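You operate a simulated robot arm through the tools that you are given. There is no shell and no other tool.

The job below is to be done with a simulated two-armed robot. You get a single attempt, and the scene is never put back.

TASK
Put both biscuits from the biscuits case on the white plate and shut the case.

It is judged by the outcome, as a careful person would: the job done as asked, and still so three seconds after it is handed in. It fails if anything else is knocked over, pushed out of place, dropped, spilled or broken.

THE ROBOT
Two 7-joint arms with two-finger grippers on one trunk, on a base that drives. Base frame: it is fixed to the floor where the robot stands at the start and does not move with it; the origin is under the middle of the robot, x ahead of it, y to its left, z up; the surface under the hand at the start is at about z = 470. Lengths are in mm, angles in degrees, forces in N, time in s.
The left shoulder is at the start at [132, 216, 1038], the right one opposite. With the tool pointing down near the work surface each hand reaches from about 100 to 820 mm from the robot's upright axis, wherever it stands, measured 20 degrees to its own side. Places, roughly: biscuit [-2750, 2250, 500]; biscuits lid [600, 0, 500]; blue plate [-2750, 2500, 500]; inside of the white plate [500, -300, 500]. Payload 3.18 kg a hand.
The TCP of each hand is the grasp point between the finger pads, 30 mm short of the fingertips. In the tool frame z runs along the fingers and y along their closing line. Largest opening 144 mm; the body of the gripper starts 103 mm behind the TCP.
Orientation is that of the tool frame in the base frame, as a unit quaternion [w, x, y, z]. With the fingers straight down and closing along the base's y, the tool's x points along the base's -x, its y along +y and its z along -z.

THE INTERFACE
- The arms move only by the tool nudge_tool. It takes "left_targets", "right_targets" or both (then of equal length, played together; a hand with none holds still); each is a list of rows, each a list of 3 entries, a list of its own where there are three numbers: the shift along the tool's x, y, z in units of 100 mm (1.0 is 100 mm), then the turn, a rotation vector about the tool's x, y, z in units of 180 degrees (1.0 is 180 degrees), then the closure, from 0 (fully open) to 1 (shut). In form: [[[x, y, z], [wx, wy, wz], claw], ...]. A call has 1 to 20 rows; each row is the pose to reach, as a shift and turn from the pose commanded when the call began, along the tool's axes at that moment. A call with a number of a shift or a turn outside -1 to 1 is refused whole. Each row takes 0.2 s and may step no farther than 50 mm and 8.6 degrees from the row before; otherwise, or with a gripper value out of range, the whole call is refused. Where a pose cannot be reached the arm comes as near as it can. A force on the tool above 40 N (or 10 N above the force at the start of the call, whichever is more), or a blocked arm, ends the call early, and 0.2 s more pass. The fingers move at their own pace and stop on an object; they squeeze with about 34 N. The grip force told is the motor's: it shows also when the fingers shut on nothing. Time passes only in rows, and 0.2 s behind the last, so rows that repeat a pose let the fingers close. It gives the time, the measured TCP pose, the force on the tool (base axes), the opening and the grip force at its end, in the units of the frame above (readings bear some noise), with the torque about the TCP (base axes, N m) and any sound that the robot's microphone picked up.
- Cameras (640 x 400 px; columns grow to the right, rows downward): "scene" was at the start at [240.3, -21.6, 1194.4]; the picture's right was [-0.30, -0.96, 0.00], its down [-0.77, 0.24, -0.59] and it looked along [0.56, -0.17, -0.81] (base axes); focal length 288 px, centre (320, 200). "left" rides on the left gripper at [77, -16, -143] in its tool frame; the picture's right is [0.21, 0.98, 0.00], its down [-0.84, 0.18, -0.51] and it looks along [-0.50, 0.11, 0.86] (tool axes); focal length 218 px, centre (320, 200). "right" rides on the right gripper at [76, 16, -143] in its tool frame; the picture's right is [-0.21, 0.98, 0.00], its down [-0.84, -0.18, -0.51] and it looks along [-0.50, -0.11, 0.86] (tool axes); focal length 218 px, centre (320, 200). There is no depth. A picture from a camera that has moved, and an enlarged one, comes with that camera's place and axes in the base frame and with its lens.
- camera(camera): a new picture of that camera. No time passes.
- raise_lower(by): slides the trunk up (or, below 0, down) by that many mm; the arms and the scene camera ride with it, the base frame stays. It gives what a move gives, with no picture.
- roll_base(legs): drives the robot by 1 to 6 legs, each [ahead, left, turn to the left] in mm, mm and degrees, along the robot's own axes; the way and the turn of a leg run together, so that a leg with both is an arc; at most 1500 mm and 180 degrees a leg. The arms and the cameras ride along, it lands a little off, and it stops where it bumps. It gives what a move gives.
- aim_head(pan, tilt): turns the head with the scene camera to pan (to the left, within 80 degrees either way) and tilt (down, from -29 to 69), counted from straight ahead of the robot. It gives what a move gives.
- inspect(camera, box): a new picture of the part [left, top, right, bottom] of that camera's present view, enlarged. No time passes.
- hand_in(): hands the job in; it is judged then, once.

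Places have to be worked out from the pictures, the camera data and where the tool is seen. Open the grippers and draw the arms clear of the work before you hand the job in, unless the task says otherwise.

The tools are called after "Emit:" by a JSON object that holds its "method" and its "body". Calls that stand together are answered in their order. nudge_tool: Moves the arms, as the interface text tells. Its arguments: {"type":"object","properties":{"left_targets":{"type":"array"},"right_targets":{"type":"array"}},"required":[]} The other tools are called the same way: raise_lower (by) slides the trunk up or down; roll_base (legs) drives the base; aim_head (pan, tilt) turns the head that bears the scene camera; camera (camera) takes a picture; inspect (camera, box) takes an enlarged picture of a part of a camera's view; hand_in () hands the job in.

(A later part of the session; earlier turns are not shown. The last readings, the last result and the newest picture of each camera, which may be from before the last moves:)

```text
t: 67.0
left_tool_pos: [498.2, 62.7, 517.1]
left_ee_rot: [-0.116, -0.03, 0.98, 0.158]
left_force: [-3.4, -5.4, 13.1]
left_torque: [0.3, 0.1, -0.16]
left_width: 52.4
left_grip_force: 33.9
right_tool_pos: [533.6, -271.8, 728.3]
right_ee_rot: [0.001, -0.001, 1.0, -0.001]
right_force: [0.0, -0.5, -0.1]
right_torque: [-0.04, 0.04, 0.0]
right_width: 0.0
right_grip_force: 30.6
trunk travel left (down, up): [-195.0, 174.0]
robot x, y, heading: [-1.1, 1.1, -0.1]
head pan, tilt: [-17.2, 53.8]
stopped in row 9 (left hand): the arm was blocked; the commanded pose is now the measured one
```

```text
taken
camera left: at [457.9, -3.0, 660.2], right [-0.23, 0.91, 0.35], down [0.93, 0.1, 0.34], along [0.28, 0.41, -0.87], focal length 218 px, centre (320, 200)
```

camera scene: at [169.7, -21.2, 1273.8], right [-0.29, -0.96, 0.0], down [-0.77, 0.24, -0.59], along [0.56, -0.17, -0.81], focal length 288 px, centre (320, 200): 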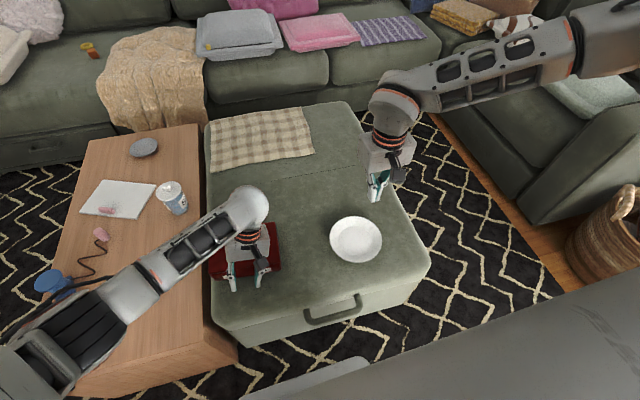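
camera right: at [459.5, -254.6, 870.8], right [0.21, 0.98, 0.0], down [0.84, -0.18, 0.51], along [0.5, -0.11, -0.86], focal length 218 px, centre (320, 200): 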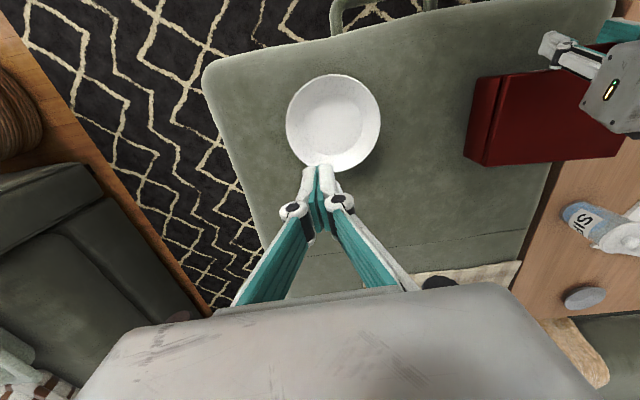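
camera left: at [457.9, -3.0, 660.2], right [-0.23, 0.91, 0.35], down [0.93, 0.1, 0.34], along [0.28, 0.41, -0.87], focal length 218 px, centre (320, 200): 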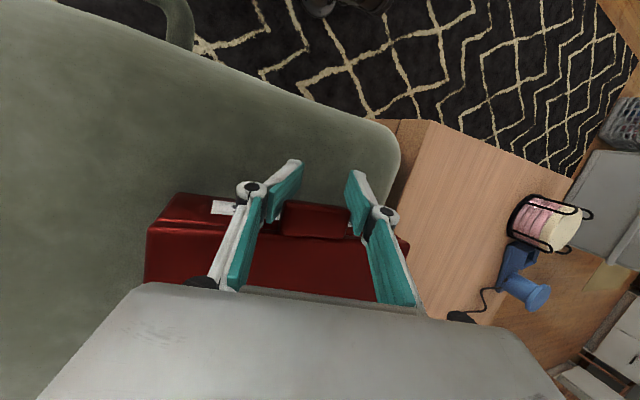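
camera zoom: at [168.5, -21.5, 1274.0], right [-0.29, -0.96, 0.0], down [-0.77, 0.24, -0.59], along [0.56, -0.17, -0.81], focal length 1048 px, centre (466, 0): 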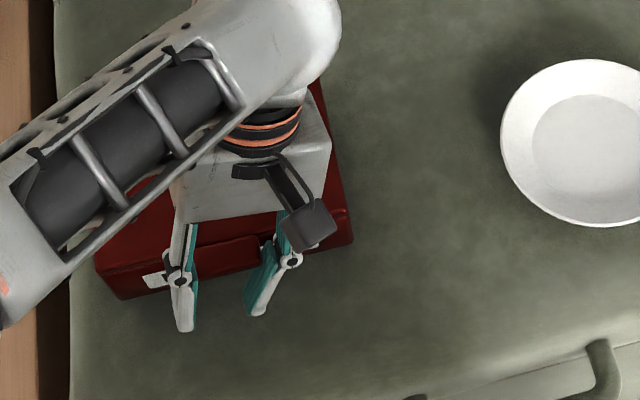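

The arm was blocked part way, with its wrist twisted against a limit. The case is flat and closed on the ottoman. I'll release the tab, lift off, and straighten the left hand upright.

Emit:
{"method": "nudge_tool", "body": {"left_targets": [[[0, 0, 0], [0, 0, 0], 0.6], [[0, 0, 0], [0, 0, 0], 0.4], [[0, 0, -0.25], [0, 0, 0], 0.35], [[0, 0, -0.5], [0, 0, 0], 0.35], [[0.05, 0.07, -0.6], [0.025, -0.0186, 0.005], 0.35], [[0.1, 0.15, -0.7], [0.05, -0.0372, 0.01], 0.35], [[0.15, 0.22, -0.8], [0.076, -0.056, 0.0145], 0.35], [[0.207, 0.3, -0.876], [0.1014, -0.0744, 0.0193], 0.35], [[0.207, 0.3, -0.876], [0.1014, -0.0744, 0.0193], 0.35]]}}

Emit:
{"method": "camera", "body": {"camera": "scene"}}

Emit:
{"method": "inspect", "body": {"camera": "right", "box": [400, 20, 640, 190]}}

```text
t: 69.0
left_tool_pos: [497.2, 59.7, 610.3]
left_ee_rot: [0.0, 0.0, 1.0, -0.005]
left_force: [0.1, 0.7, -0.4]
left_torque: [0.01, -0.02, 0.01]
left_width: 94.0
left_grip_force: 0.1
right_tool_pos: [535.9, -271.3, 727.1]
right_ee_rot: [0.0, -0.001, 1.0, -0.002]
right_force: [-0.1, -1.0, 0.8]
right_torque: [-0.01, 0.02, 0.02]
right_width: 0.0
right_grip_force: 30.9
trunk travel left (down, up): [-195.0, 174.0]
robot x, y, heading: [1.4, -1.7, -0.3]
head pan, tilt: [-17.2, 53.8]
```

```text
taken
camera scene: at [169.5, -21.3, 1273.8], right [-0.29, -0.96, 0.0], down [-0.77, 0.24, -0.59], along [0.56, -0.17, -0.81], focal length 288 px, centre (320, 200)
```

scene: 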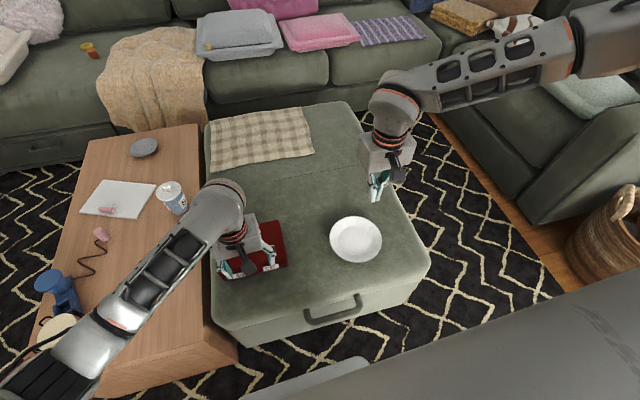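

```text
2.35 times, centred on (520, 105) of right
camera zoom: at [459.3, -254.8, 870.8], right [0.21, 0.98, 0.0], down [0.84, -0.18, 0.51], along [0.5, -0.11, -0.86], focal length 514 px, centre (-151, 424)
```

zoom: 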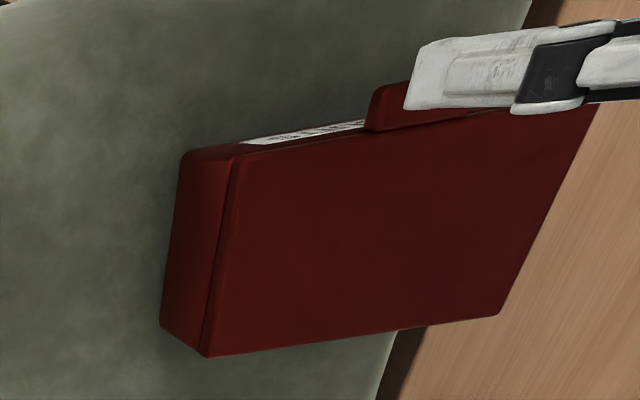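

The left hand is upright at z≈610, and the case sits flat about 45 mm left of home. I'll lower the trunk again, since the low stance gave the left wrist more tilt, lifting both hands first to keep clear.

Emit:
{"method": "nudge_tool", "body": {"left_targets": [[[0.1, 0, -0.4], [0, 0, 0], 0.35], [[0.2, 0, -0.8], [0, 0, 0], 0.35], [[0.2, 0, -1.0], [0, 0, 0], 0.35], [[0.2, 0, -1.0], [0, 0, 0], 0.35]], "right_targets": [[[0, 0, -0.2], [0, 0, 0], 1], [[0, 0, -0.4], [0, 0, 0], 1], [[0, 0, -0.6], [0, 0, 0], 1], [[0, 0, -0.6], [0, 0, 0], 1]]}}

Emit:
{"method": "raise_lower", "body": {"by": -75}}

Emit:
{"method": "nudge_tool", "body": {"left_targets": [[[0, 0, -0.4], [0, 0, 0], 0.35], [[0, 0, -0.75], [0, 0, 0], 0.35], [[0, 0, -0.75], [0, 0, 0], 0.35]], "right_targets": [[[0, 0, -0.2], [0, 0, 0], 1], [[0, 0, -0.4], [0, 0, 0], 1], [[0, 0, -0.4], [0, 0, 0], 1]]}}

Emit:
{"method": "raise_lower", "body": {"by": -75}}

Emit:
{"method": "camera", "body": {"camera": "left"}}

Emit:
{"method": "inspect", "body": {"camera": "left", "box": [180, 100, 460, 280]}}

Emit:
{"method": "camera", "body": {"camera": "scene"}}

```text
t: 70.0
left_tool_pos: [478.0, 62.3, 711.0]
left_ee_rot: [-0.002, 0.0, 1.0, -0.004]
left_force: [0.2, -0.4, -0.6]
left_torque: [-0.01, 0.03, 0.0]
left_width: 93.7
left_grip_force: 0.1
right_tool_pos: [537.3, -269.9, 787.9]
right_ee_rot: [0.0, -0.001, 1.0, -0.001]
right_force: [-0.6, 0.6, -0.3]
right_torque: [0.02, -0.02, -0.01]
right_width: 0.0
right_grip_force: 30.6
trunk travel left (down, up): [-195.0, 174.0]
robot x, y, heading: [-0.4, 2.2, -0.1]
head pan, tilt: [-17.2, 53.8]
```

```text
t: 71.2
left_tool_pos: [475.8, 60.9, 639.0]
left_ee_rot: [0.001, 0.0, 1.0, -0.003]
left_force: [-0.3, -0.2, -0.5]
left_torque: [-0.04, -0.02, 0.03]
left_width: 93.9
left_grip_force: 0.1
right_tool_pos: [535.9, -269.8, 717.1]
right_ee_rot: [0.003, 0.0, 1.0, 0.0]
right_force: [-1.0, 0.1, 0.2]
right_torque: [-0.02, 0.01, 0.02]
right_width: 0.2
right_grip_force: 30.7
trunk travel left (down, up): [-120.0, 249.0]
robot x, y, heading: [-2.7, -1.3, -0.1]
head pan, tilt: [-17.2, 53.8]
```

```text
t: 72.0
left_tool_pos: [474.5, 61.3, 710.5]
left_ee_rot: [-0.002, 0.001, 1.0, -0.003]
left_force: [-0.6, -1.4, -1.1]
left_torque: [0.0, 0.03, 0.03]
left_width: 93.6
left_grip_force: 0.1
right_tool_pos: [536.6, -271.3, 751.9]
right_ee_rot: [0.0, -0.001, 1.0, -0.001]
right_force: [0.2, 0.2, -0.6]
right_torque: [-0.01, -0.01, -0.03]
right_width: 0.0
right_grip_force: 30.7
trunk travel left (down, up): [-120.0, 249.0]
robot x, y, heading: [0.2, -1.3, 0.2]
head pan, tilt: [-17.2, 53.8]
```

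```text
t: 73.1
left_tool_pos: [477.7, 62.0, 637.4]
left_ee_rot: [0.0, 0.0, 1.0, -0.004]
left_force: [0.5, 0.0, 0.3]
left_torque: [0.0, -0.02, -0.01]
left_width: 93.7
left_grip_force: 0.1
right_tool_pos: [536.1, -272.1, 681.6]
right_ee_rot: [0.002, 0.0, 1.0, 0.0]
right_force: [0.0, 0.4, 0.6]
right_torque: [0.01, -0.07, 0.01]
right_width: 0.0
right_grip_force: 31.2
trunk travel left (down, up): [-45.0, 324.0]
robot x, y, heading: [-1.5, -0.3, 0.4]
head pan, tilt: [-17.2, 53.8]
```

```text
taken
camera left: at [399.9, 44.8, 781.2], right [-0.21, 0.98, -0.01], down [0.84, 0.18, 0.51], along [0.5, 0.1, -0.86], focal length 218 px, centre (320, 200)
```

left: 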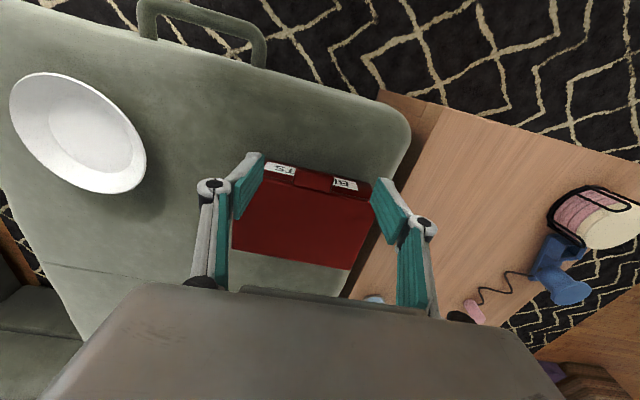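

```text
2.22 times, centred on (320, 190) of left
camera zoom: at [399.9, 44.8, 781.2], right [-0.21, 0.98, -0.01], down [0.84, 0.18, 0.51], along [0.5, 0.1, -0.86], focal length 485 px, centre (320, 222)
```

zoom: 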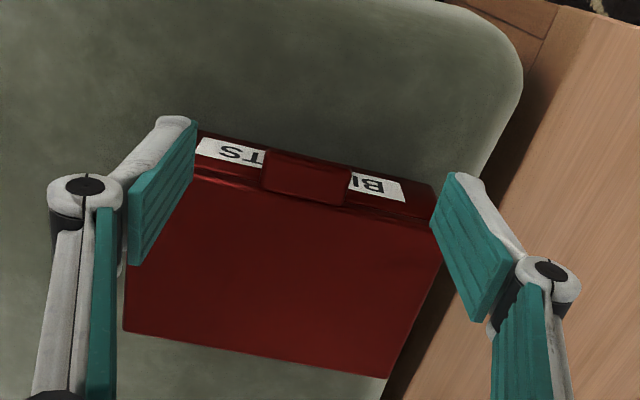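

```text
taken
camera scene: at [323.4, -20.9, 1090.9], right [-0.29, -0.96, 0.0], down [-0.77, 0.24, -0.59], along [0.57, -0.17, -0.81], focal length 288 px, centre (320, 200)
```

scene: 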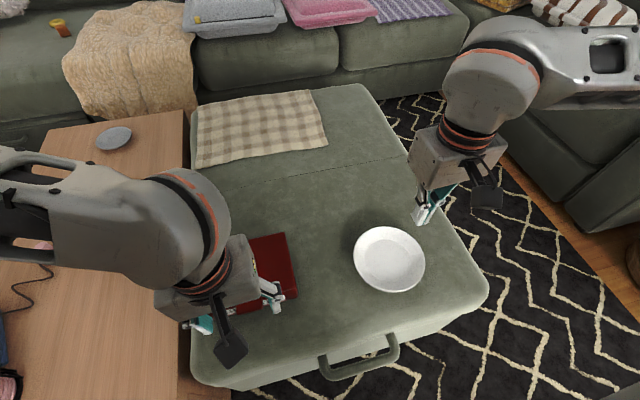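

The tab is now at y 34–87 with its outer edge at x≈517 and the lid front at x≈538. This time I'll grip it with the hand tilted 30° forward, so the hinge arc stays within the wrist's range.

Emit:
{"method": "nudge_tool", "body": {"left_targets": [[[-0.03, 0, 0.17], [0, -0.042, 0], 0.35], [[-0.06, 0, 0.34], [0, -0.084, 0], 0.35], [[-0.09, -0.01, 0.5], [0, -0.126, 0], 0.35], [[-0.12, -0.02, 0.67], [0, -0.167, 0], 0.35], [[-0.12, -0.02, 0.67], [0, -0.167, 0], 0.35]]}}

Emit:
{"method": "camera", "body": {"camera": "left"}}

Emit:
{"method": "inspect", "body": {"camera": "left", "box": [180, 60, 460, 240]}}

```text
t: 74.3
left_tool_pos: [490.4, 55.6, 569.0]
left_ee_rot: [0.26, 0.0, 0.966, -0.004]
left_force: [-0.8, 0.2, -0.8]
left_torque: [0.02, 0.03, -0.04]
left_width: 93.5
left_grip_force: 0.1
right_tool_pos: [536.0, -271.6, 679.0]
right_ee_rot: [0.001, -0.001, 1.0, -0.001]
right_force: [0.0, 0.7, -1.3]
right_torque: [0.0, -0.02, -0.01]
right_width: 0.0
right_grip_force: 30.5
trunk travel left (down, up): [-45.0, 324.0]
robot x, y, heading: [-2.2, 1.0, 0.1]
head pan, tilt: [-17.2, 53.8]
```

```text
taken
camera left: at [350.8, 40.2, 654.9], right [-0.18, 0.98, -0.11], down [0.48, 0.19, 0.86], along [0.86, 0.1, -0.5], focal length 218 px, centre (320, 200)
```

left: 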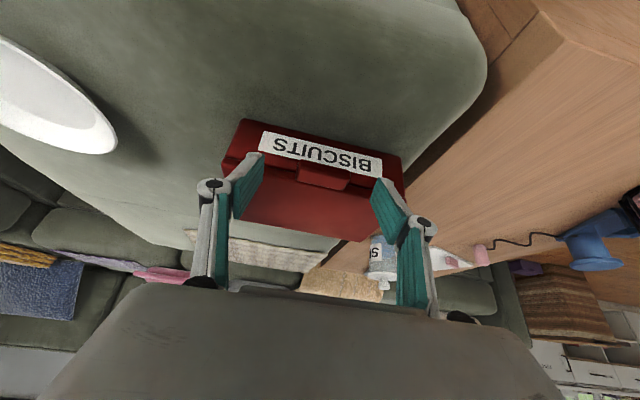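

```text
2.22 times, centred on (320, 150) of left
camera zoom: at [350.8, 40.2, 654.9], right [-0.18, 0.98, -0.11], down [0.48, 0.19, 0.86], along [0.86, 0.1, -0.5], focal length 485 px, centre (320, 311)
```

zoom: 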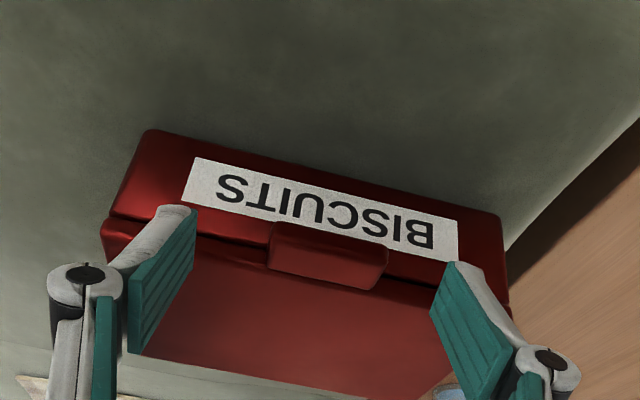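

Emit:
{"method": "nudge_tool", "body": {"left_targets": [[[0.06, 0.03, 0.2], [0, 0, 0], 0.35], [[0.1, 0.045, 0.36], [0, 0, 0], 0.35], [[0.1, 0.045, 0.36], [0, 0, 0], 0.35]]}}

Emit:
{"method": "inspect", "body": {"camera": "left", "box": [180, 80, 460, 260]}}

Emit:
{"method": "inspect", "body": {"camera": "right", "box": [440, 0, 640, 150]}}

Emit:
{"method": "inspect", "body": {"camera": "scene", "box": [180, 210, 340, 330]}}

```text
t: 75.1
left_tool_pos: [500.1, 60.6, 533.5]
left_ee_rot: [0.26, -0.002, 0.966, -0.004]
left_force: [0.1, -0.1, 0.5]
left_torque: [0.0, -0.01, -0.02]
left_width: 93.4
left_grip_force: 0.0
right_tool_pos: [536.7, -270.6, 679.4]
right_ee_rot: [0.0, -0.001, 1.0, -0.001]
right_force: [0.0, 0.7, -0.1]
right_torque: [0.0, -0.02, -0.01]
right_width: 0.1
right_grip_force: 31.2
trunk travel left (down, up): [-45.0, 324.0]
robot x, y, heading: [0.7, 0.5, 0.1]
head pan, tilt: [-17.2, 53.8]
```

```text
2.22 times, centred on (320, 170) of left
camera zoom: at [360.9, 43.6, 619.3], right [-0.18, 0.98, -0.11], down [0.48, 0.19, 0.86], along [0.86, 0.1, -0.5], focal length 485 px, centre (320, 267)
```

zoom: 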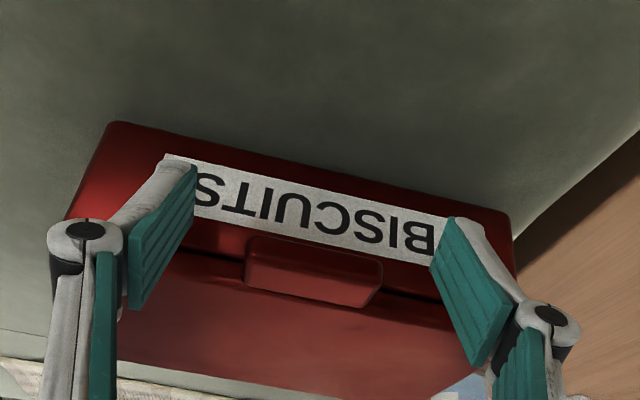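

```text
2.67 times, centred on (540, 75) of right
camera zoom: at [459.2, -254.5, 821.1], right [0.21, 0.98, 0.0], down [0.84, -0.18, 0.51], along [0.5, -0.11, -0.86], focal length 582 px, centre (-267, 533)
```

zoom: 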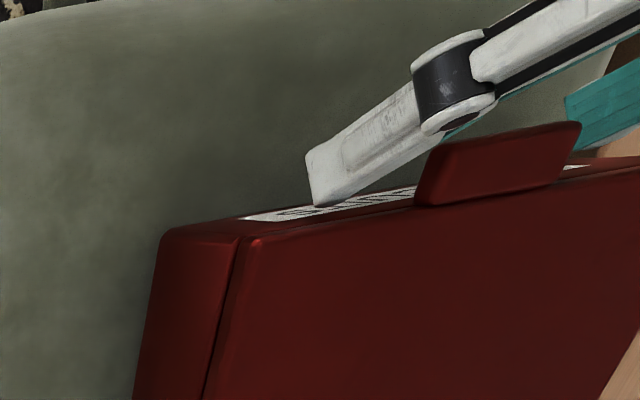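

```text
3.33 times, centred on (260, 270) of scene
camera zoom: at [324.6, -20.9, 1090.2], right [-0.29, -0.96, 0.0], down [-0.77, 0.24, -0.59], along [0.56, -0.17, -0.81], focal length 961 px, centre (520, -33)
```

zoom: 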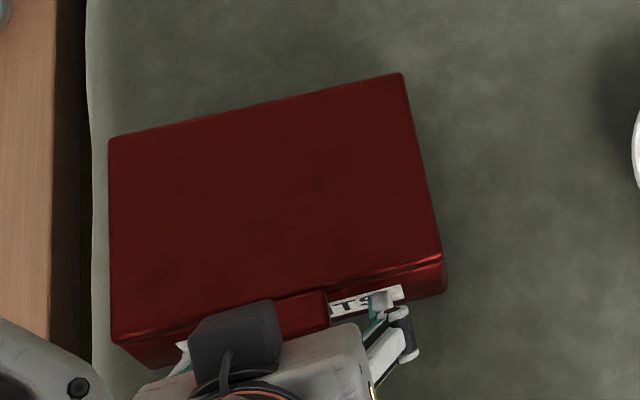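

The tab is between the pads. I'll advance the last 14 mm along the tool and close.

Emit:
{"method": "nudge_tool", "body": {"left_targets": [[[0.01, 0.0, 0.14], [0, 0, 0], 0.35], [[0.01, 0.0, 0.14], [0, 0, 0], 0.5], [[0.01, 0, 0.14], [0, 0, 0], 0.65], [[0.01, 0, 0.14], [0, 0, 0], 0.75], [[0.01, 0, 0.14], [0, 0, 0], 0.75]]}}

Emit:
{"method": "inspect", "body": {"camera": "left", "box": [180, 80, 460, 260]}}

Emit:
{"method": "inspect", "body": {"camera": "right", "box": [440, 0, 640, 150]}}

```text
t: 76.3
left_tool_pos: [504.0, 59.4, 520.1]
left_ee_rot: [0.258, -0.001, 0.966, -0.004]
left_force: [-2.3, -1.0, 0.7]
left_torque: [-0.08, -0.03, -0.17]
left_width: 47.6
left_grip_force: 34.3
right_tool_pos: [537.0, -271.4, 679.4]
right_ee_rot: [-0.001, 0.0, 1.0, -0.001]
right_force: [-0.2, -1.0, 0.5]
right_torque: [0.01, -0.01, 0.0]
right_width: 0.0
right_grip_force: 30.8
trunk travel left (down, up): [-45.0, 324.0]
robot x, y, heading: [4.2, 0.3, 0.1]
head pan, tilt: [-17.2, 53.8]
```

```text
2.22 times, centred on (320, 170) of left
camera zoom: at [367.5, 44.1, 607.1], right [-0.18, 0.98, -0.11], down [0.48, 0.19, 0.86], along [0.86, 0.1, -0.5], focal length 485 px, centre (320, 267)
```

zoom: 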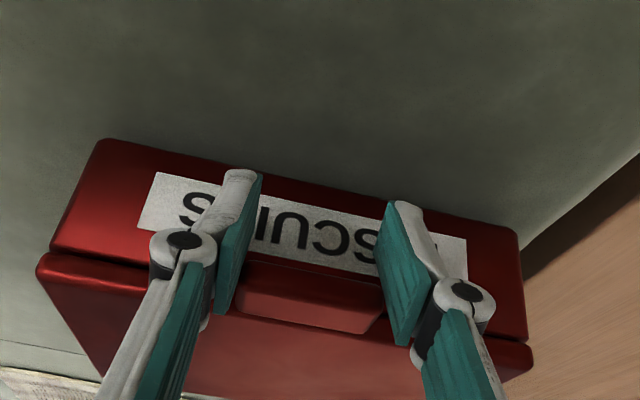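

```text
2.67 times, centred on (540, 75) of right
camera zoom: at [459.1, -254.6, 820.9], right [0.21, 0.98, 0.0], down [0.84, -0.18, 0.51], along [0.5, -0.11, -0.86], focal length 582 px, centre (-267, 533)
```

zoom: 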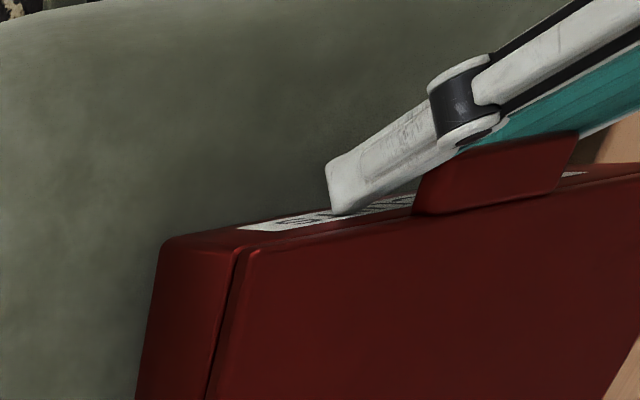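

Gripped at 47.6 mm. I'll drag the case home by 38 mm in −x and 46 mm in −y.

Emit:
{"method": "nudge_tool", "body": {"left_targets": [[[0.055, -0.077, -0.032], [0, 0, 0], 0.75], [[0.11, -0.153, -0.063], [0, 0, 0], 0.75], [[0.165, -0.23, -0.095], [0, 0, 0], 0.75], [[0.22, -0.307, -0.127], [0, 0, 0], 0.75], [[0.275, -0.383, -0.158], [0, 0, 0], 0.75], [[0.329, -0.46, -0.19], [0, 0, 0], 0.75], [[0.329, -0.46, -0.19], [0, 0, 0], 0.75]]}}

Emit:
{"method": "inspect", "body": {"camera": "right", "box": [400, 0, 640, 180]}}

Emit:
{"method": "camera", "body": {"camera": "left"}}

```text
t: 77.9
left_tool_pos: [467.0, 14.7, 519.9]
left_ee_rot: [0.259, -0.002, 0.966, -0.003]
left_force: [3.3, 2.7, 6.0]
left_torque: [-0.02, -0.29, -0.02]
left_width: 47.5
left_grip_force: 33.7
right_tool_pos: [536.1, -270.4, 679.5]
right_ee_rot: [0.0, -0.001, 1.0, -0.002]
right_force: [0.3, -0.4, -0.7]
right_torque: [0.01, -0.01, 0.0]
right_width: 0.0
right_grip_force: 30.7
trunk travel left (down, up): [-45.0, 324.0]
robot x, y, heading: [-4.0, -1.9, 0.1]
head pan, tilt: [-17.2, 53.8]
```

```text
2.22 times, centred on (520, 90) of right
camera zoom: at [459.1, -254.5, 821.1], right [0.21, 0.98, 0.0], down [0.84, -0.18, 0.51], along [0.5, -0.11, -0.86], focal length 485 px, centre (-124, 444)
```

zoom: 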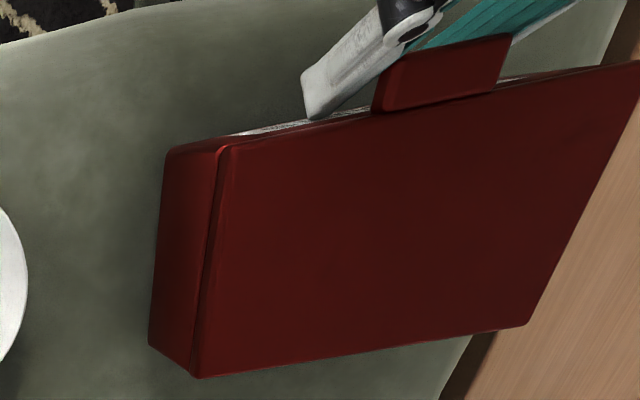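

```text
taken
camera left: at [328.7, -0.4, 606.7], right [-0.18, 0.98, -0.11], down [0.48, 0.19, 0.86], along [0.86, 0.1, -0.5], focal length 218 px, centre (320, 200)
```

left: 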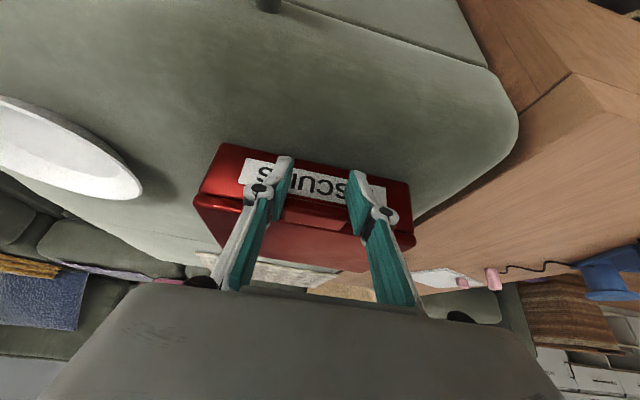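

The case is home (x 495–627). Now I'll open the lid 36° with the tool turning from 30° forward to about 6° back.

Emit:
{"method": "nudge_tool", "body": {"left_targets": [[[-0.047, 0, -0.069], [0, 0.0167, 0], 0.75], [[-0.097, 0, -0.134], [0, 0.0333, 0], 0.75], [[-0.151, 0, -0.198], [0, 0.05, 0], 0.75], [[-0.208, 0, -0.258], [0, 0.0667, 0], 0.75], [[-0.268, 0, -0.315], [0, 0.0833, 0], 0.75], [[-0.33, 0, -0.368], [0, 0.1, 0], 0.75], [[-0.396, 0, -0.419], [0, 0.1167, 0], 0.75], [[-0.464, 0, -0.466], [0, 0.1333, 0], 0.75], [[-0.535, 0, -0.509], [0, 0.15, 0], 0.75], [[-0.608, 0, -0.549], [0, 0.1667, 0], 0.75], [[-0.682, 0, -0.585], [0, 0.1833, 0], 0.75], [[-0.759, 0, -0.617], [0, 0.2, 0], 0.75], [[-0.759, 0, -0.617], [0, 0.2, 0], 0.75]]}}

Emit:
{"method": "inspect", "body": {"camera": "right", "box": [400, 0, 640, 180]}}

Emit:
{"method": "camera", "body": {"camera": "scene"}}

```text
t: 80.7
left_tool_pos: [501.0, 17.4, 612.8]
left_ee_rot: [-0.053, 0.001, 0.999, -0.003]
left_force: [-4.1, 1.0, 8.1]
left_torque: [-0.03, -0.84, 0.12]
left_width: 47.4
left_grip_force: 33.9
right_tool_pos: [535.6, -271.5, 678.9]
right_ee_rot: [0.0, -0.001, 1.0, 0.0]
right_force: [-0.8, 0.2, 0.6]
right_torque: [-0.02, -0.03, 0.01]
right_width: 0.2
right_grip_force: 30.6
trunk travel left (down, up): [-45.0, 324.0]
robot x, y, heading: [-0.4, 2.8, 0.0]
head pan, tilt: [-17.2, 53.8]
```

```text
2.22 times, centred on (520, 90) of right
camera zoom: at [458.7, -254.4, 821.3], right [0.21, 0.98, 0.0], down [0.84, -0.18, 0.51], along [0.5, -0.11, -0.86], focal length 485 px, centre (-124, 444)
```

zoom: 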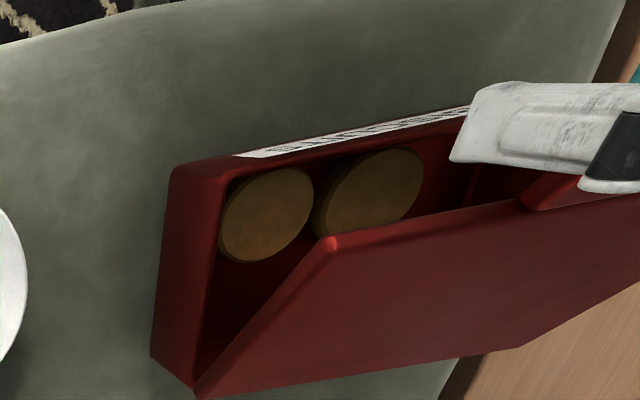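

```text
taken
camera scene: at [324.0, -20.8, 1090.4], right [-0.29, -0.96, 0.0], down [-0.77, 0.24, -0.59], along [0.57, -0.17, -0.81], focal length 288 px, centre (320, 200)
```

scene: 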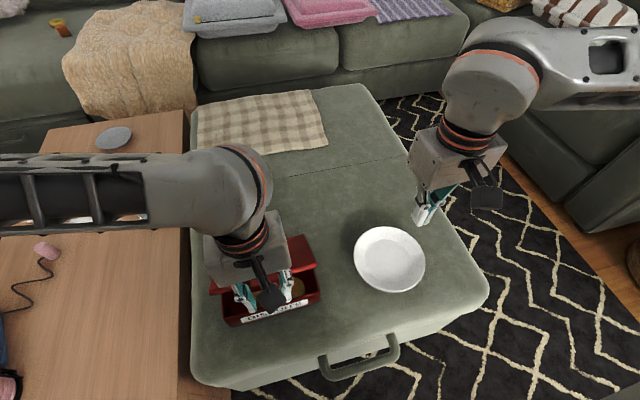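

The lid is at about 36° with the base still flat at home. Replaying the same tool-frame arc, I'll add 24° more.

Emit:
{"method": "nudge_tool", "body": {"left_targets": [[[-0.047, 0, -0.069], [0, 0.0167, 0], 0.75], [[-0.097, 0, -0.134], [0, 0.0333, 0], 0.75], [[-0.151, 0, -0.198], [0, 0.05, 0], 0.75], [[-0.208, 0, -0.258], [0, 0.0667, 0], 0.75], [[-0.268, 0, -0.315], [0, 0.0833, 0], 0.75], [[-0.33, 0, -0.368], [0, 0.1, 0], 0.75], [[-0.396, 0, -0.419], [0, 0.1167, 0], 0.75], [[-0.464, 0, -0.466], [0, 0.1333, 0], 0.75], [[-0.464, 0, -0.466], [0, 0.1333, 0], 0.75]]}}

Emit:
{"method": "inspect", "body": {"camera": "right", "box": [400, 0, 640, 180]}}

Emit:
{"method": "camera", "body": {"camera": "scene"}}

```text
t: 82.7
left_tool_pos: [550.5, 15.9, 655.1]
left_ee_rot: [-0.259, 0.001, 0.966, -0.003]
left_force: [-1.5, -0.5, 11.4]
left_torque: [-0.06, -0.88, 0.15]
left_width: 47.7
left_grip_force: 33.7
right_tool_pos: [536.0, -271.5, 679.6]
right_ee_rot: [0.001, -0.001, 1.0, -0.001]
right_force: [-0.2, -0.2, -0.8]
right_torque: [0.02, 0.02, -0.02]
right_width: 0.0
right_grip_force: 30.9
trunk travel left (down, up): [-45.0, 324.0]
robot x, y, heading: [4.0, -2.4, 0.2]
head pan, tilt: [-17.2, 53.8]
```

```text
2.22 times, centred on (520, 90) of right
camera zoom: at [458.6, -254.6, 821.4], right [0.21, 0.98, 0.0], down [0.84, -0.18, 0.51], along [0.5, -0.11, -0.86], focal length 485 px, centre (-124, 444)
```

zoom: 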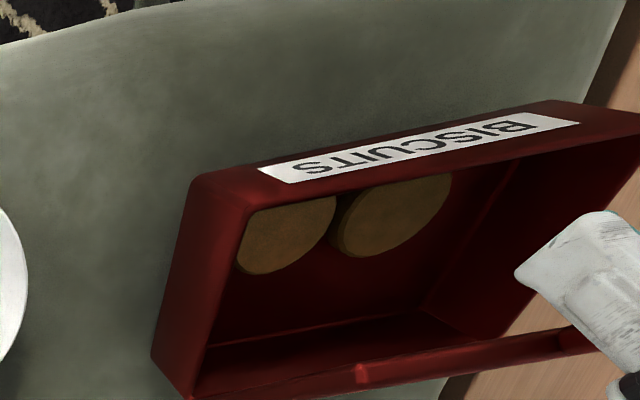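

```text
taken
camera scene: at [323.9, -21.0, 1090.4], right [-0.29, -0.96, 0.0], down [-0.77, 0.24, -0.59], along [0.57, -0.17, -0.81], focal length 288 px, centre (320, 200)
```

scene: 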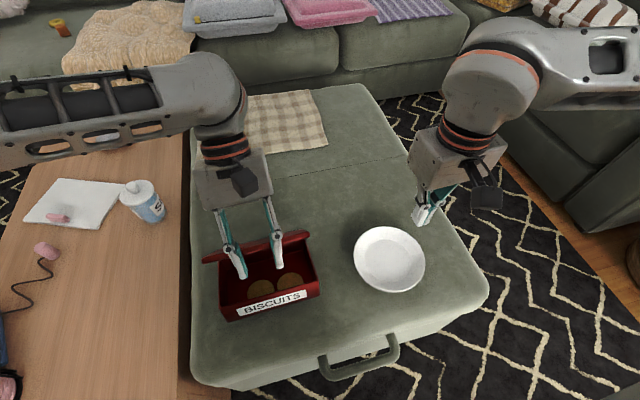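

Emit:
{"method": "inspect", "body": {"camera": "scene", "box": [190, 210, 350, 330]}}

Emit:
{"method": "camera", "body": {"camera": "left"}}

Emit:
{"method": "camera", "body": {"camera": "right"}}

```text
3.33 times, centred on (270, 270) of scene
camera zoom: at [323.9, -21.0, 1090.4], right [-0.29, -0.96, 0.0], down [-0.77, 0.24, -0.59], along [0.57, -0.17, -0.81], focal length 961 px, centre (487, -33)
```

zoom: 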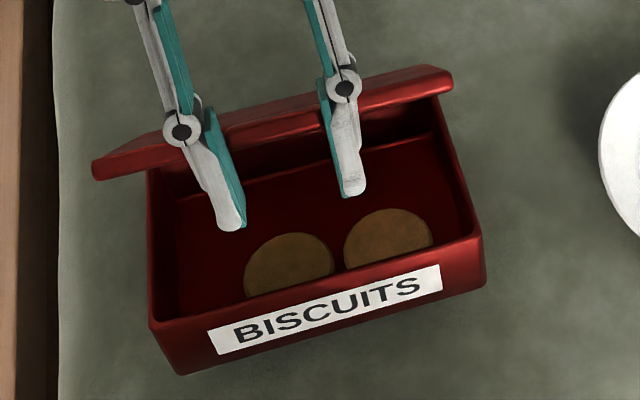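

```text
taken
camera left: at [556.8, 0.5, 816.8], right [-0.18, 0.98, 0.1], down [0.98, 0.18, 0.02], along [0.0, 0.1, -1.0], focal length 218 px, centre (320, 200)
```

left: 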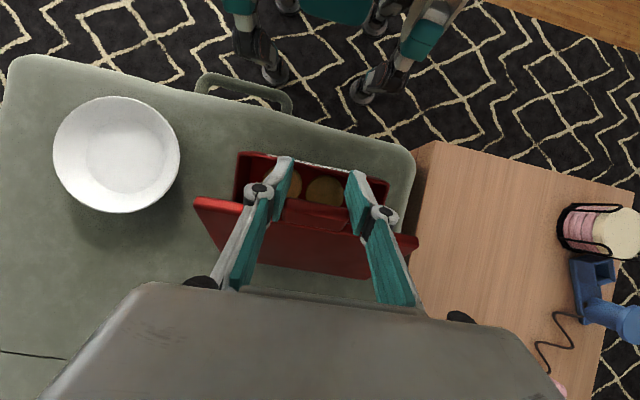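

```text
taken
camera right: at [458.6, -254.6, 821.4], right [0.21, 0.98, 0.0], down [0.84, -0.18, 0.51], along [0.5, -0.11, -0.86], focal length 218 px, centre (320, 200)
```

right: 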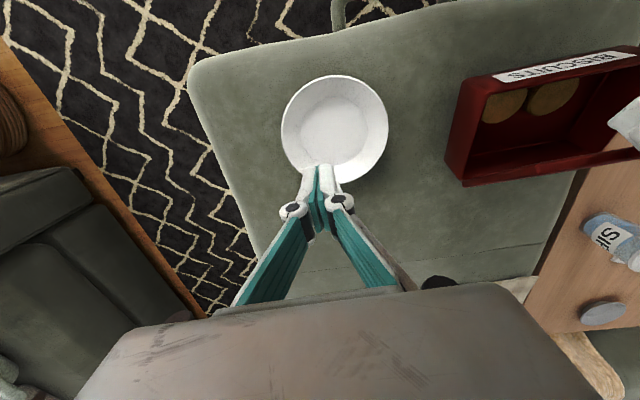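

The lid is up at roughly 60–65°, with about 11 N of press and 0.9 Nm of twist in the grip. That means the tool is turned further than its position along the arc. I'll advance the hand along the arc about 10° without turning it, to relieve this and open the lid further.

Emit:
{"method": "nudge_tool", "body": {"left_targets": [[[-0.035, 0, -0.06], [0, 0, 0], 0.75], [[-0.069, 0, -0.121], [0, 0, 0], 0.75], [[-0.109, 0, -0.178], [0, 0, 0], 0.75], [[-0.149, 0, -0.234], [0, 0, 0], 0.75], [[-0.149, 0, -0.234], [0, 0, 0], 0.75]]}}

Emit:
{"method": "inspect", "body": {"camera": "scene", "box": [190, 190, 350, 310]}}

Emit:
{"method": "inspect", "body": {"camera": "right", "box": [400, 0, 640, 180]}}

```text
t: 83.9
left_tool_pos: [576.5, 18.1, 665.9]
left_ee_rot: [-0.259, 0.001, 0.966, -0.003]
left_force: [0.2, 0.7, -2.7]
left_torque: [0.2, 0.32, 0.02]
left_width: 47.4
left_grip_force: 34.2
right_tool_pos: [535.1, -271.4, 678.9]
right_ee_rot: [0.0, 0.0, 1.0, -0.001]
right_force: [-0.3, 0.3, -0.9]
right_torque: [0.02, -0.03, 0.0]
right_width: 0.0
right_grip_force: 31.4
trunk travel left (down, up): [-45.0, 324.0]
robot x, y, heading: [-0.4, -1.3, 0.2]
head pan, tilt: [-17.2, 53.8]
```

```text
3.33 times, centred on (270, 250) of scene
camera zoom: at [325.0, -20.9, 1090.0], right [-0.29, -0.96, 0.0], down [-0.77, 0.24, -0.59], along [0.56, -0.17, -0.81], focal length 961 px, centre (487, 33)
```

zoom: 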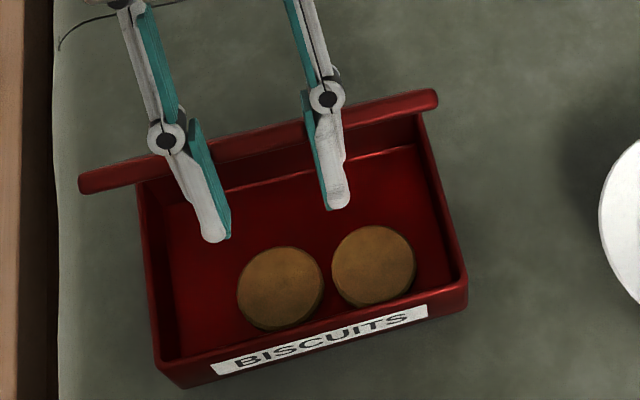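

```text
2.22 times, centred on (520, 90) of right
camera zoom: at [459.4, -254.5, 820.7], right [0.21, 0.98, 0.0], down [0.84, -0.18, 0.51], along [0.5, -0.11, -0.86], focal length 485 px, centre (-124, 444)
```

zoom: 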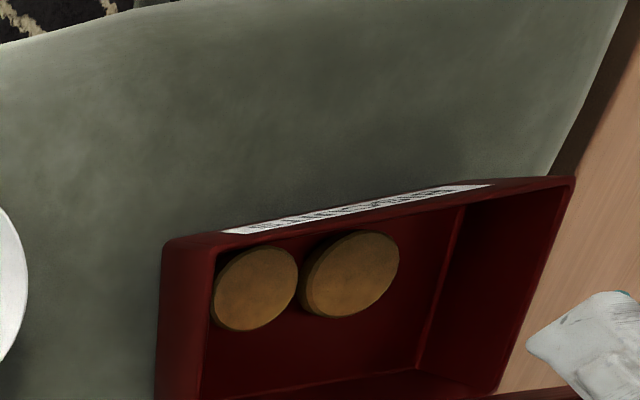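

The base's rear is now lifted slightly and the case has shifted about 45 mm in +x, with the lid near 55°. I'll lower the left hand 18 mm so the base sits flat, and in the same move swing the right hand's tilt outward for the prop.

Emit:
{"method": "nudge_tool", "body": {"left_targets": [[[-0.02, 0, 0.04], [0, 0, 0], 0.75], [[-0.045, 0, 0.078], [0, 0, 0], 0.75], [[-0.07, 0, 0.117], [0, 0, 0], 0.75], [[-0.09, 0, 0.156], [0, 0, 0], 0.75], [[-0.09, 0, 0.156], [0, 0, 0], 0.75]], "right_targets": [[[0.03, 0.05, 0], [-0.025, 0, 0], 1], [[0.06, 0.1, 0], [-0.05, 0, 0], 1], [[0.09, 0.15, 0], [-0.075, 0, 0], 1], [[0.12, 0.2, 0], [-0.1, 0, 0], 1], [[0.12, 0.2, 0], [-0.1, 0, 0], 1]]}}

Emit:
{"method": "inspect", "body": {"camera": "scene", "box": [190, 190, 350, 310]}}

Emit:
{"method": "camera", "body": {"camera": "right"}}

```text
t: 85.1
left_tool_pos: [576.0, 17.2, 650.1]
left_ee_rot: [-0.258, 0.001, 0.966, -0.004]
left_force: [-3.3, 6.9, 12.6]
left_torque: [-0.1, -0.95, 0.19]
left_width: 47.5
left_grip_force: 33.7
right_tool_pos: [523.0, -249.7, 679.1]
right_ee_rot: [0.001, -0.001, 0.988, 0.157]
right_force: [-0.9, -0.6, -0.5]
right_torque: [-0.01, 0.02, 0.0]
right_width: 0.0
right_grip_force: 30.2
trunk travel left (down, up): [-45.0, 324.0]
robot x, y, heading: [0.4, -3.2, 0.0]
head pan, tilt: [-17.2, 53.8]
```

```text
3.33 times, centred on (270, 250) of scene
camera zoom: at [323.6, -20.6, 1090.6], right [-0.29, -0.96, 0.0], down [-0.77, 0.24, -0.59], along [0.57, -0.17, -0.81], focal length 961 px, centre (487, 33)
```

zoom: 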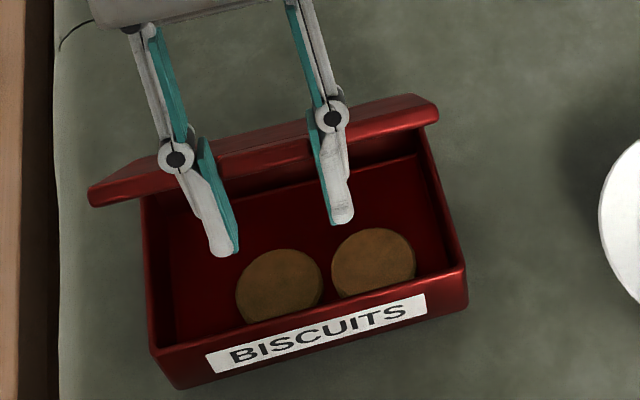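

```text
taken
camera right: at [446.0, -278.7, 820.0], right [0.21, 0.93, 0.3], down [0.84, -0.33, 0.43], along [0.5, 0.17, -0.85], focal length 218 px, centre (320, 200)
```

right: 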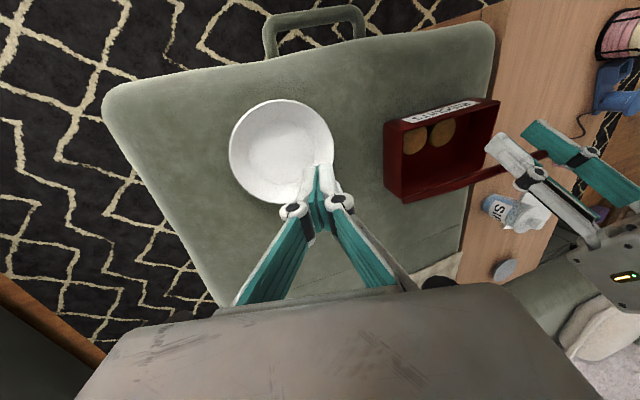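

The force swings because the tool is turned about 6° more than the lid. I'll ease the left wrist back 6°, and bring the right hand, tilted 18°, toward the front of the lid's right end.

Emit:
{"method": "nudge_tool", "body": {"left_targets": [[[0, 0, 0], [0, -0.011, 0], 0.75], [[0, 0, 0], [0, -0.022, 0], 0.75], [[0, 0, 0], [0, -0.033, 0], 0.75], [[0, 0, 0], [0, -0.033, 0], 0.75], [[0, 0, 0], [0, -0.033, 0], 0.75]], "right_targets": [[[-0.08, 0.2, 0.09], [0, 0, 0], 1], [[-0.15, 0.4, 0.18], [0, 0, 0], 1], [[-0.23, 0.6, 0.27], [0, 0, 0], 1], [[-0.3, 0.825, 0.373], [0, 0, 0], 1], [[-0.3, 0.825, 0.373], [0, 0, 0], 1]]}}

Emit:
{"method": "camera", "body": {"camera": "right"}}

Emit:
{"method": "camera", "body": {"camera": "scene"}}

```text
t: 86.3
left_tool_pos: [576.4, 16.1, 648.8]
left_ee_rot: [-0.209, 0.0, 0.978, -0.005]
left_force: [-1.3, 0.3, -4.4]
left_torque: [-0.17, 0.4, -0.07]
left_width: 47.4
left_grip_force: 34.5
right_tool_pos: [555.9, -161.4, 668.5]
right_ee_rot: [0.0, 0.0, 0.988, 0.155]
right_force: [0.2, 0.2, 1.1]
right_torque: [-0.01, 0.02, -0.01]
right_width: 0.0
right_grip_force: 30.6
trunk travel left (down, up): [-45.0, 324.0]
robot x, y, heading: [-1.0, -2.8, -0.1]
head pan, tilt: [-17.2, 53.8]
```

```text
taken
camera right: at [478.2, -189.2, 809.6], right [0.21, 0.93, 0.3], down [0.84, -0.33, 0.43], along [0.5, 0.17, -0.85], focal length 218 px, centre (320, 200)
```

right: 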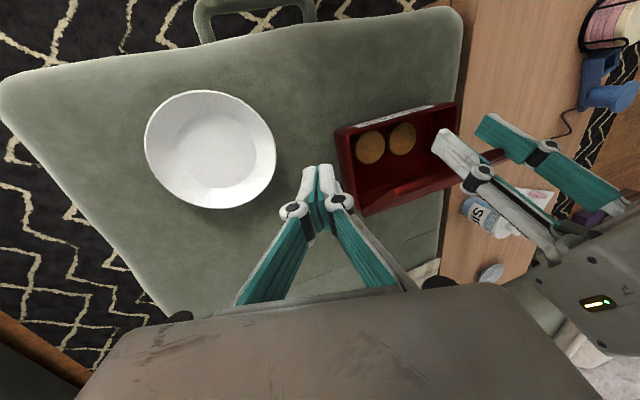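

```text
taken
camera scene: at [324.9, -20.8, 1090.0], right [-0.29, -0.96, 0.0], down [-0.77, 0.24, -0.59], along [0.56, -0.17, -0.81], focal length 288 px, centre (320, 200)
```

scene: 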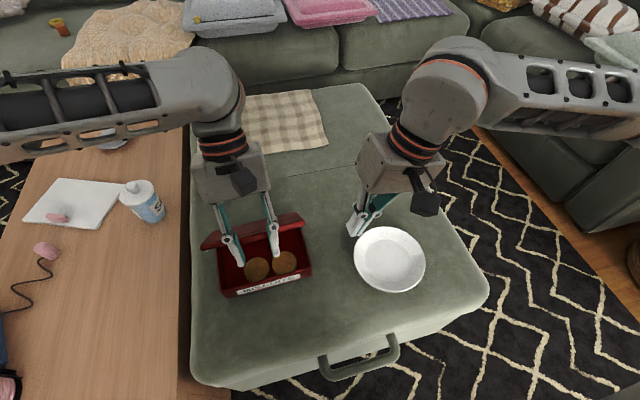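

Emit:
{"method": "inspect", "body": {"camera": "right", "box": [300, 80, 560, 240]}}

Emit:
{"method": "inspect", "body": {"camera": "scene", "box": [190, 190, 350, 310]}}

```text
2.46 times, centred on (430, 160) of right
camera zoom: at [478.2, -189.2, 809.6], right [0.21, 0.93, 0.3], down [0.84, -0.33, 0.43], along [0.5, 0.17, -0.85], focal length 537 px, centre (49, 298)
```

zoom: 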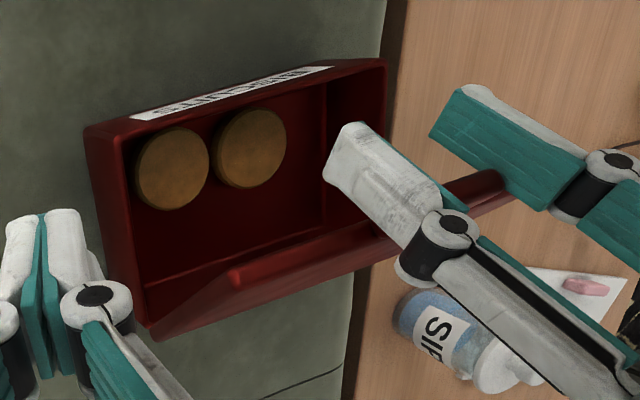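

```text
3.33 times, centred on (270, 250) of scene
camera zoom: at [324.9, -20.8, 1090.0], right [-0.29, -0.96, 0.0], down [-0.77, 0.24, -0.59], along [0.56, -0.17, -0.81], focal length 961 px, centre (487, 33)
```

zoom: 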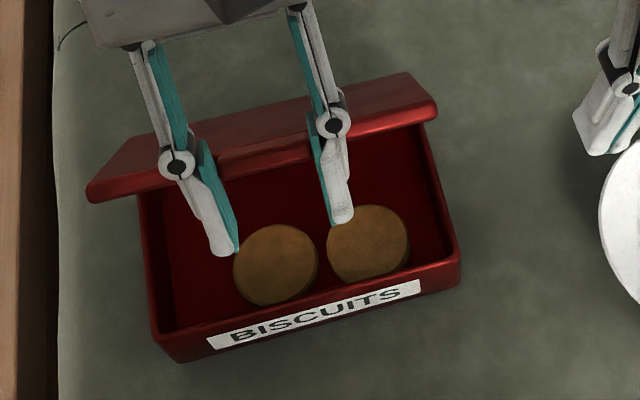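

The lid is at about 50° with the base rear slightly raised. I'll turn the left wrist back +2.5° for neutral load, and bring the right fingers to (570, −61) above, then down in front of the lid's right end.

Emit:
{"method": "nudge_tool", "body": {"left_targets": [[[0, 0, 0], [0, 0.007, 0], 0.75], [[0, 0, 0], [0, 0.014, 0], 0.75], [[0, 0, 0], [0, 0.014, 0], 0.75], [[0, 0, 0], [0, 0.014, 0], 0.75], [[0, 0, 0], [0, 0.014, 0], 0.75]], "right_targets": [[[-0.03, 0.25, 0.11], [0, 0, 0], 1], [[-0.07, 0.5, 0.22], [0, 0, 0], 1], [[-0.1, 0.75, 0.33], [0, 0, 0], 1], [[-0.14, 0.92, 0.404], [0, 0, 0], 1], [[-0.14, 0.92, 0.404], [0, 0, 0], 1]]}}

Emit:
{"method": "camera", "body": {"camera": "right"}}

Emit:
{"method": "camera", "body": {"camera": "left"}}

Emit:
{"method": "inspect", "body": {"camera": "scene", "box": [170, 150, 390, 310]}}

```text
t: 87.5
left_tool_pos: [577.1, 16.7, 648.3]
left_ee_rot: [-0.232, 0.001, 0.973, -0.003]
left_force: [0.0, -0.5, -2.3]
left_torque: [0.1, 0.17, -0.04]
left_width: 47.5
left_grip_force: 33.8
right_tool_pos: [569.9, -61.1, 657.4]
right_ee_rot: [0.0, -0.001, 0.988, 0.156]
right_force: [-0.3, 0.3, 0.5]
right_torque: [-0.03, 0.02, -0.01]
right_width: 0.2
right_grip_force: 30.3
trunk travel left (down, up): [-45.0, 324.0]
robot x, y, heading: [0.1, 3.1, 0.1]
head pan, tilt: [-17.2, 53.8]
```

```text
taken
camera right: at [492.1, -89.9, 797.8], right [0.21, 0.93, 0.3], down [0.84, -0.33, 0.43], along [0.5, 0.17, -0.85], focal length 218 px, centre (320, 200)
```

right: 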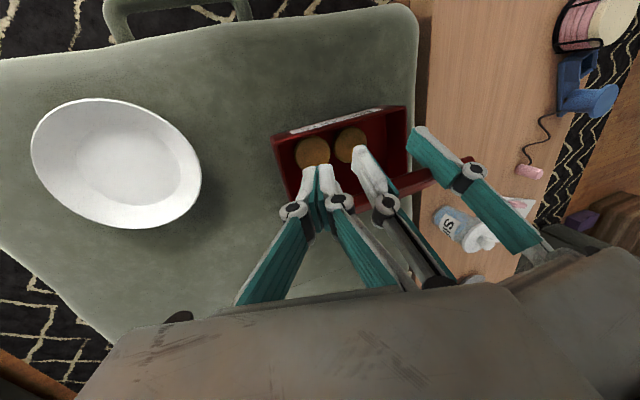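

```text
taken
camera left: at [572.4, 1.6, 810.6], right [-0.19, 0.98, 0.09], down [0.98, 0.18, 0.07], along [0.06, 0.1, -0.99], focal length 218 px, centre (320, 200)
```

left: 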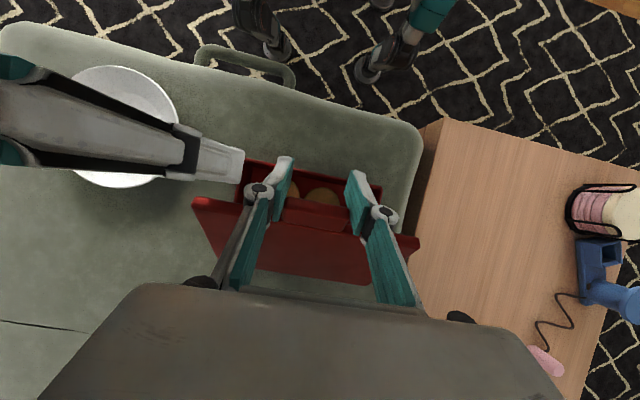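

```text
2.50 times, centred on (280, 230) of scene
camera zoom: at [325.0, -20.8, 1090.0], right [-0.29, -0.96, 0.0], down [-0.77, 0.24, -0.59], along [0.56, -0.17, -0.81], focal length 721 px, centre (420, 125)
```

zoom: 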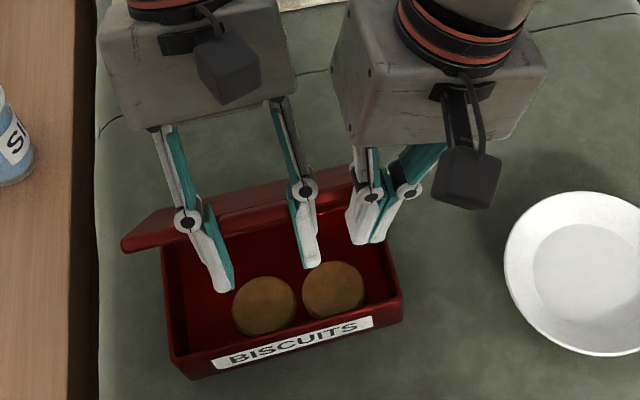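

Clearances look good. I'll lower the right fingers in front of the lid and advance until they touch it.

Emit:
{"method": "nudge_tool", "body": {"right_targets": [[[0, -0.04, 0.15], [0, 0, 0], 1], [[0, -0.08, 0.3], [0, 0, 0], 1], [[0, -0.11, 0.45], [0, 0, 0], 1], [[-0.05, -0.11, 0.45], [0, 0, 0], 1], [[-0.1, -0.11, 0.45], [0, 0, 0], 1], [[-0.15, -0.11, 0.45], [0, 0, 0], 1], [[-0.15, -0.11, 0.45], [0, 0, 0], 1]]}}

Emit:
{"method": "camera", "body": {"camera": "left"}}

Emit:
{"method": "inspect", "body": {"camera": "scene", "box": [170, 150, 390, 310]}}

```text
t: 89.1
left_tool_pos: [576.7, 17.0, 649.5]
left_ee_rot: [-0.231, 0.001, 0.973, -0.004]
left_force: [0.2, 0.3, -2.2]
left_torque: [0.0, 0.27, 0.02]
left_width: 47.2
left_grip_force: 34.2
right_tool_pos: [583.2, -58.5, 612.4]
right_ee_rot: [0.0, 0.0, 0.988, 0.155]
right_force: [-0.4, 0.5, -0.1]
right_torque: [-0.03, 0.0, 0.0]
right_width: 0.1
right_grip_force: 30.5
trunk travel left (down, up): [-45.0, 324.0]
robot x, y, heading: [-3.5, 2.1, 0.0]
head pan, tilt: [-17.2, 53.8]
```

```text
taken
camera left: at [572.4, 1.6, 810.7], right [-0.19, 0.98, 0.09], down [0.98, 0.18, 0.07], along [0.06, 0.1, -0.99], focal length 218 px, centre (320, 200)
```

left: 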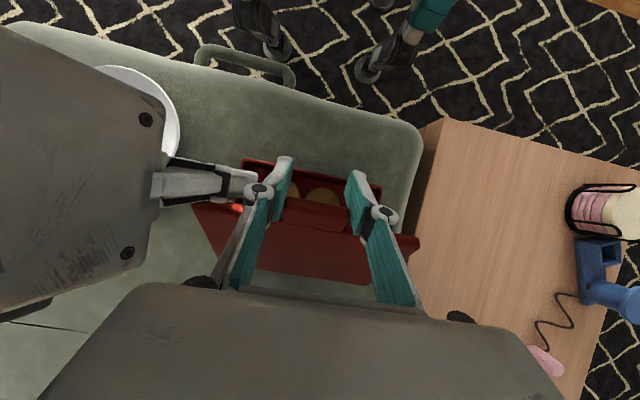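

```text
2.50 times, centred on (280, 230) of scene
camera zoom: at [325.0, -20.9, 1090.0], right [-0.29, -0.96, 0.0], down [-0.77, 0.24, -0.59], along [0.56, -0.17, -0.81], focal length 721 px, centre (420, 125)
```

zoom: 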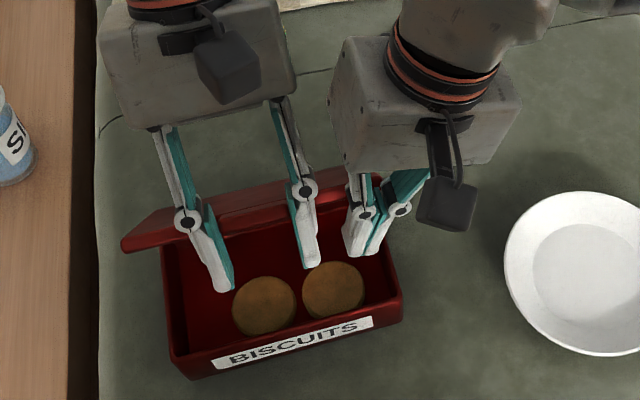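

Emit:
{"method": "nudge_tool", "body": {"right_targets": [[[-0.04, 0, 0], [0, 0, 0], 1], [[-0.08, 0, 0], [0, 0, 0], 1], [[-0.08, 0, 0], [0, 0, 0], 1]]}}

```text
t: 89.9
left_tool_pos: [577.2, 16.4, 649.7]
left_ee_rot: [-0.23, 0.001, 0.973, -0.004]
left_force: [11.1, -2.8, 3.0]
left_torque: [0.2, -0.39, 0.42]
left_width: 47.6
left_grip_force: 34.3
right_tool_pos: [590.2, -57.9, 613.2]
right_ee_rot: [-0.001, -0.002, 0.988, 0.156]
right_force: [-9.6, 2.4, -3.4]
right_torque: [-0.08, -0.13, 0.04]
right_width: 0.1
right_grip_force: 30.6
trunk travel left (down, up): [-45.0, 324.0]
robot x, y, heading: [-3.0, -1.7, 0.1]
head pan, tilt: [-17.2, 53.8]
```

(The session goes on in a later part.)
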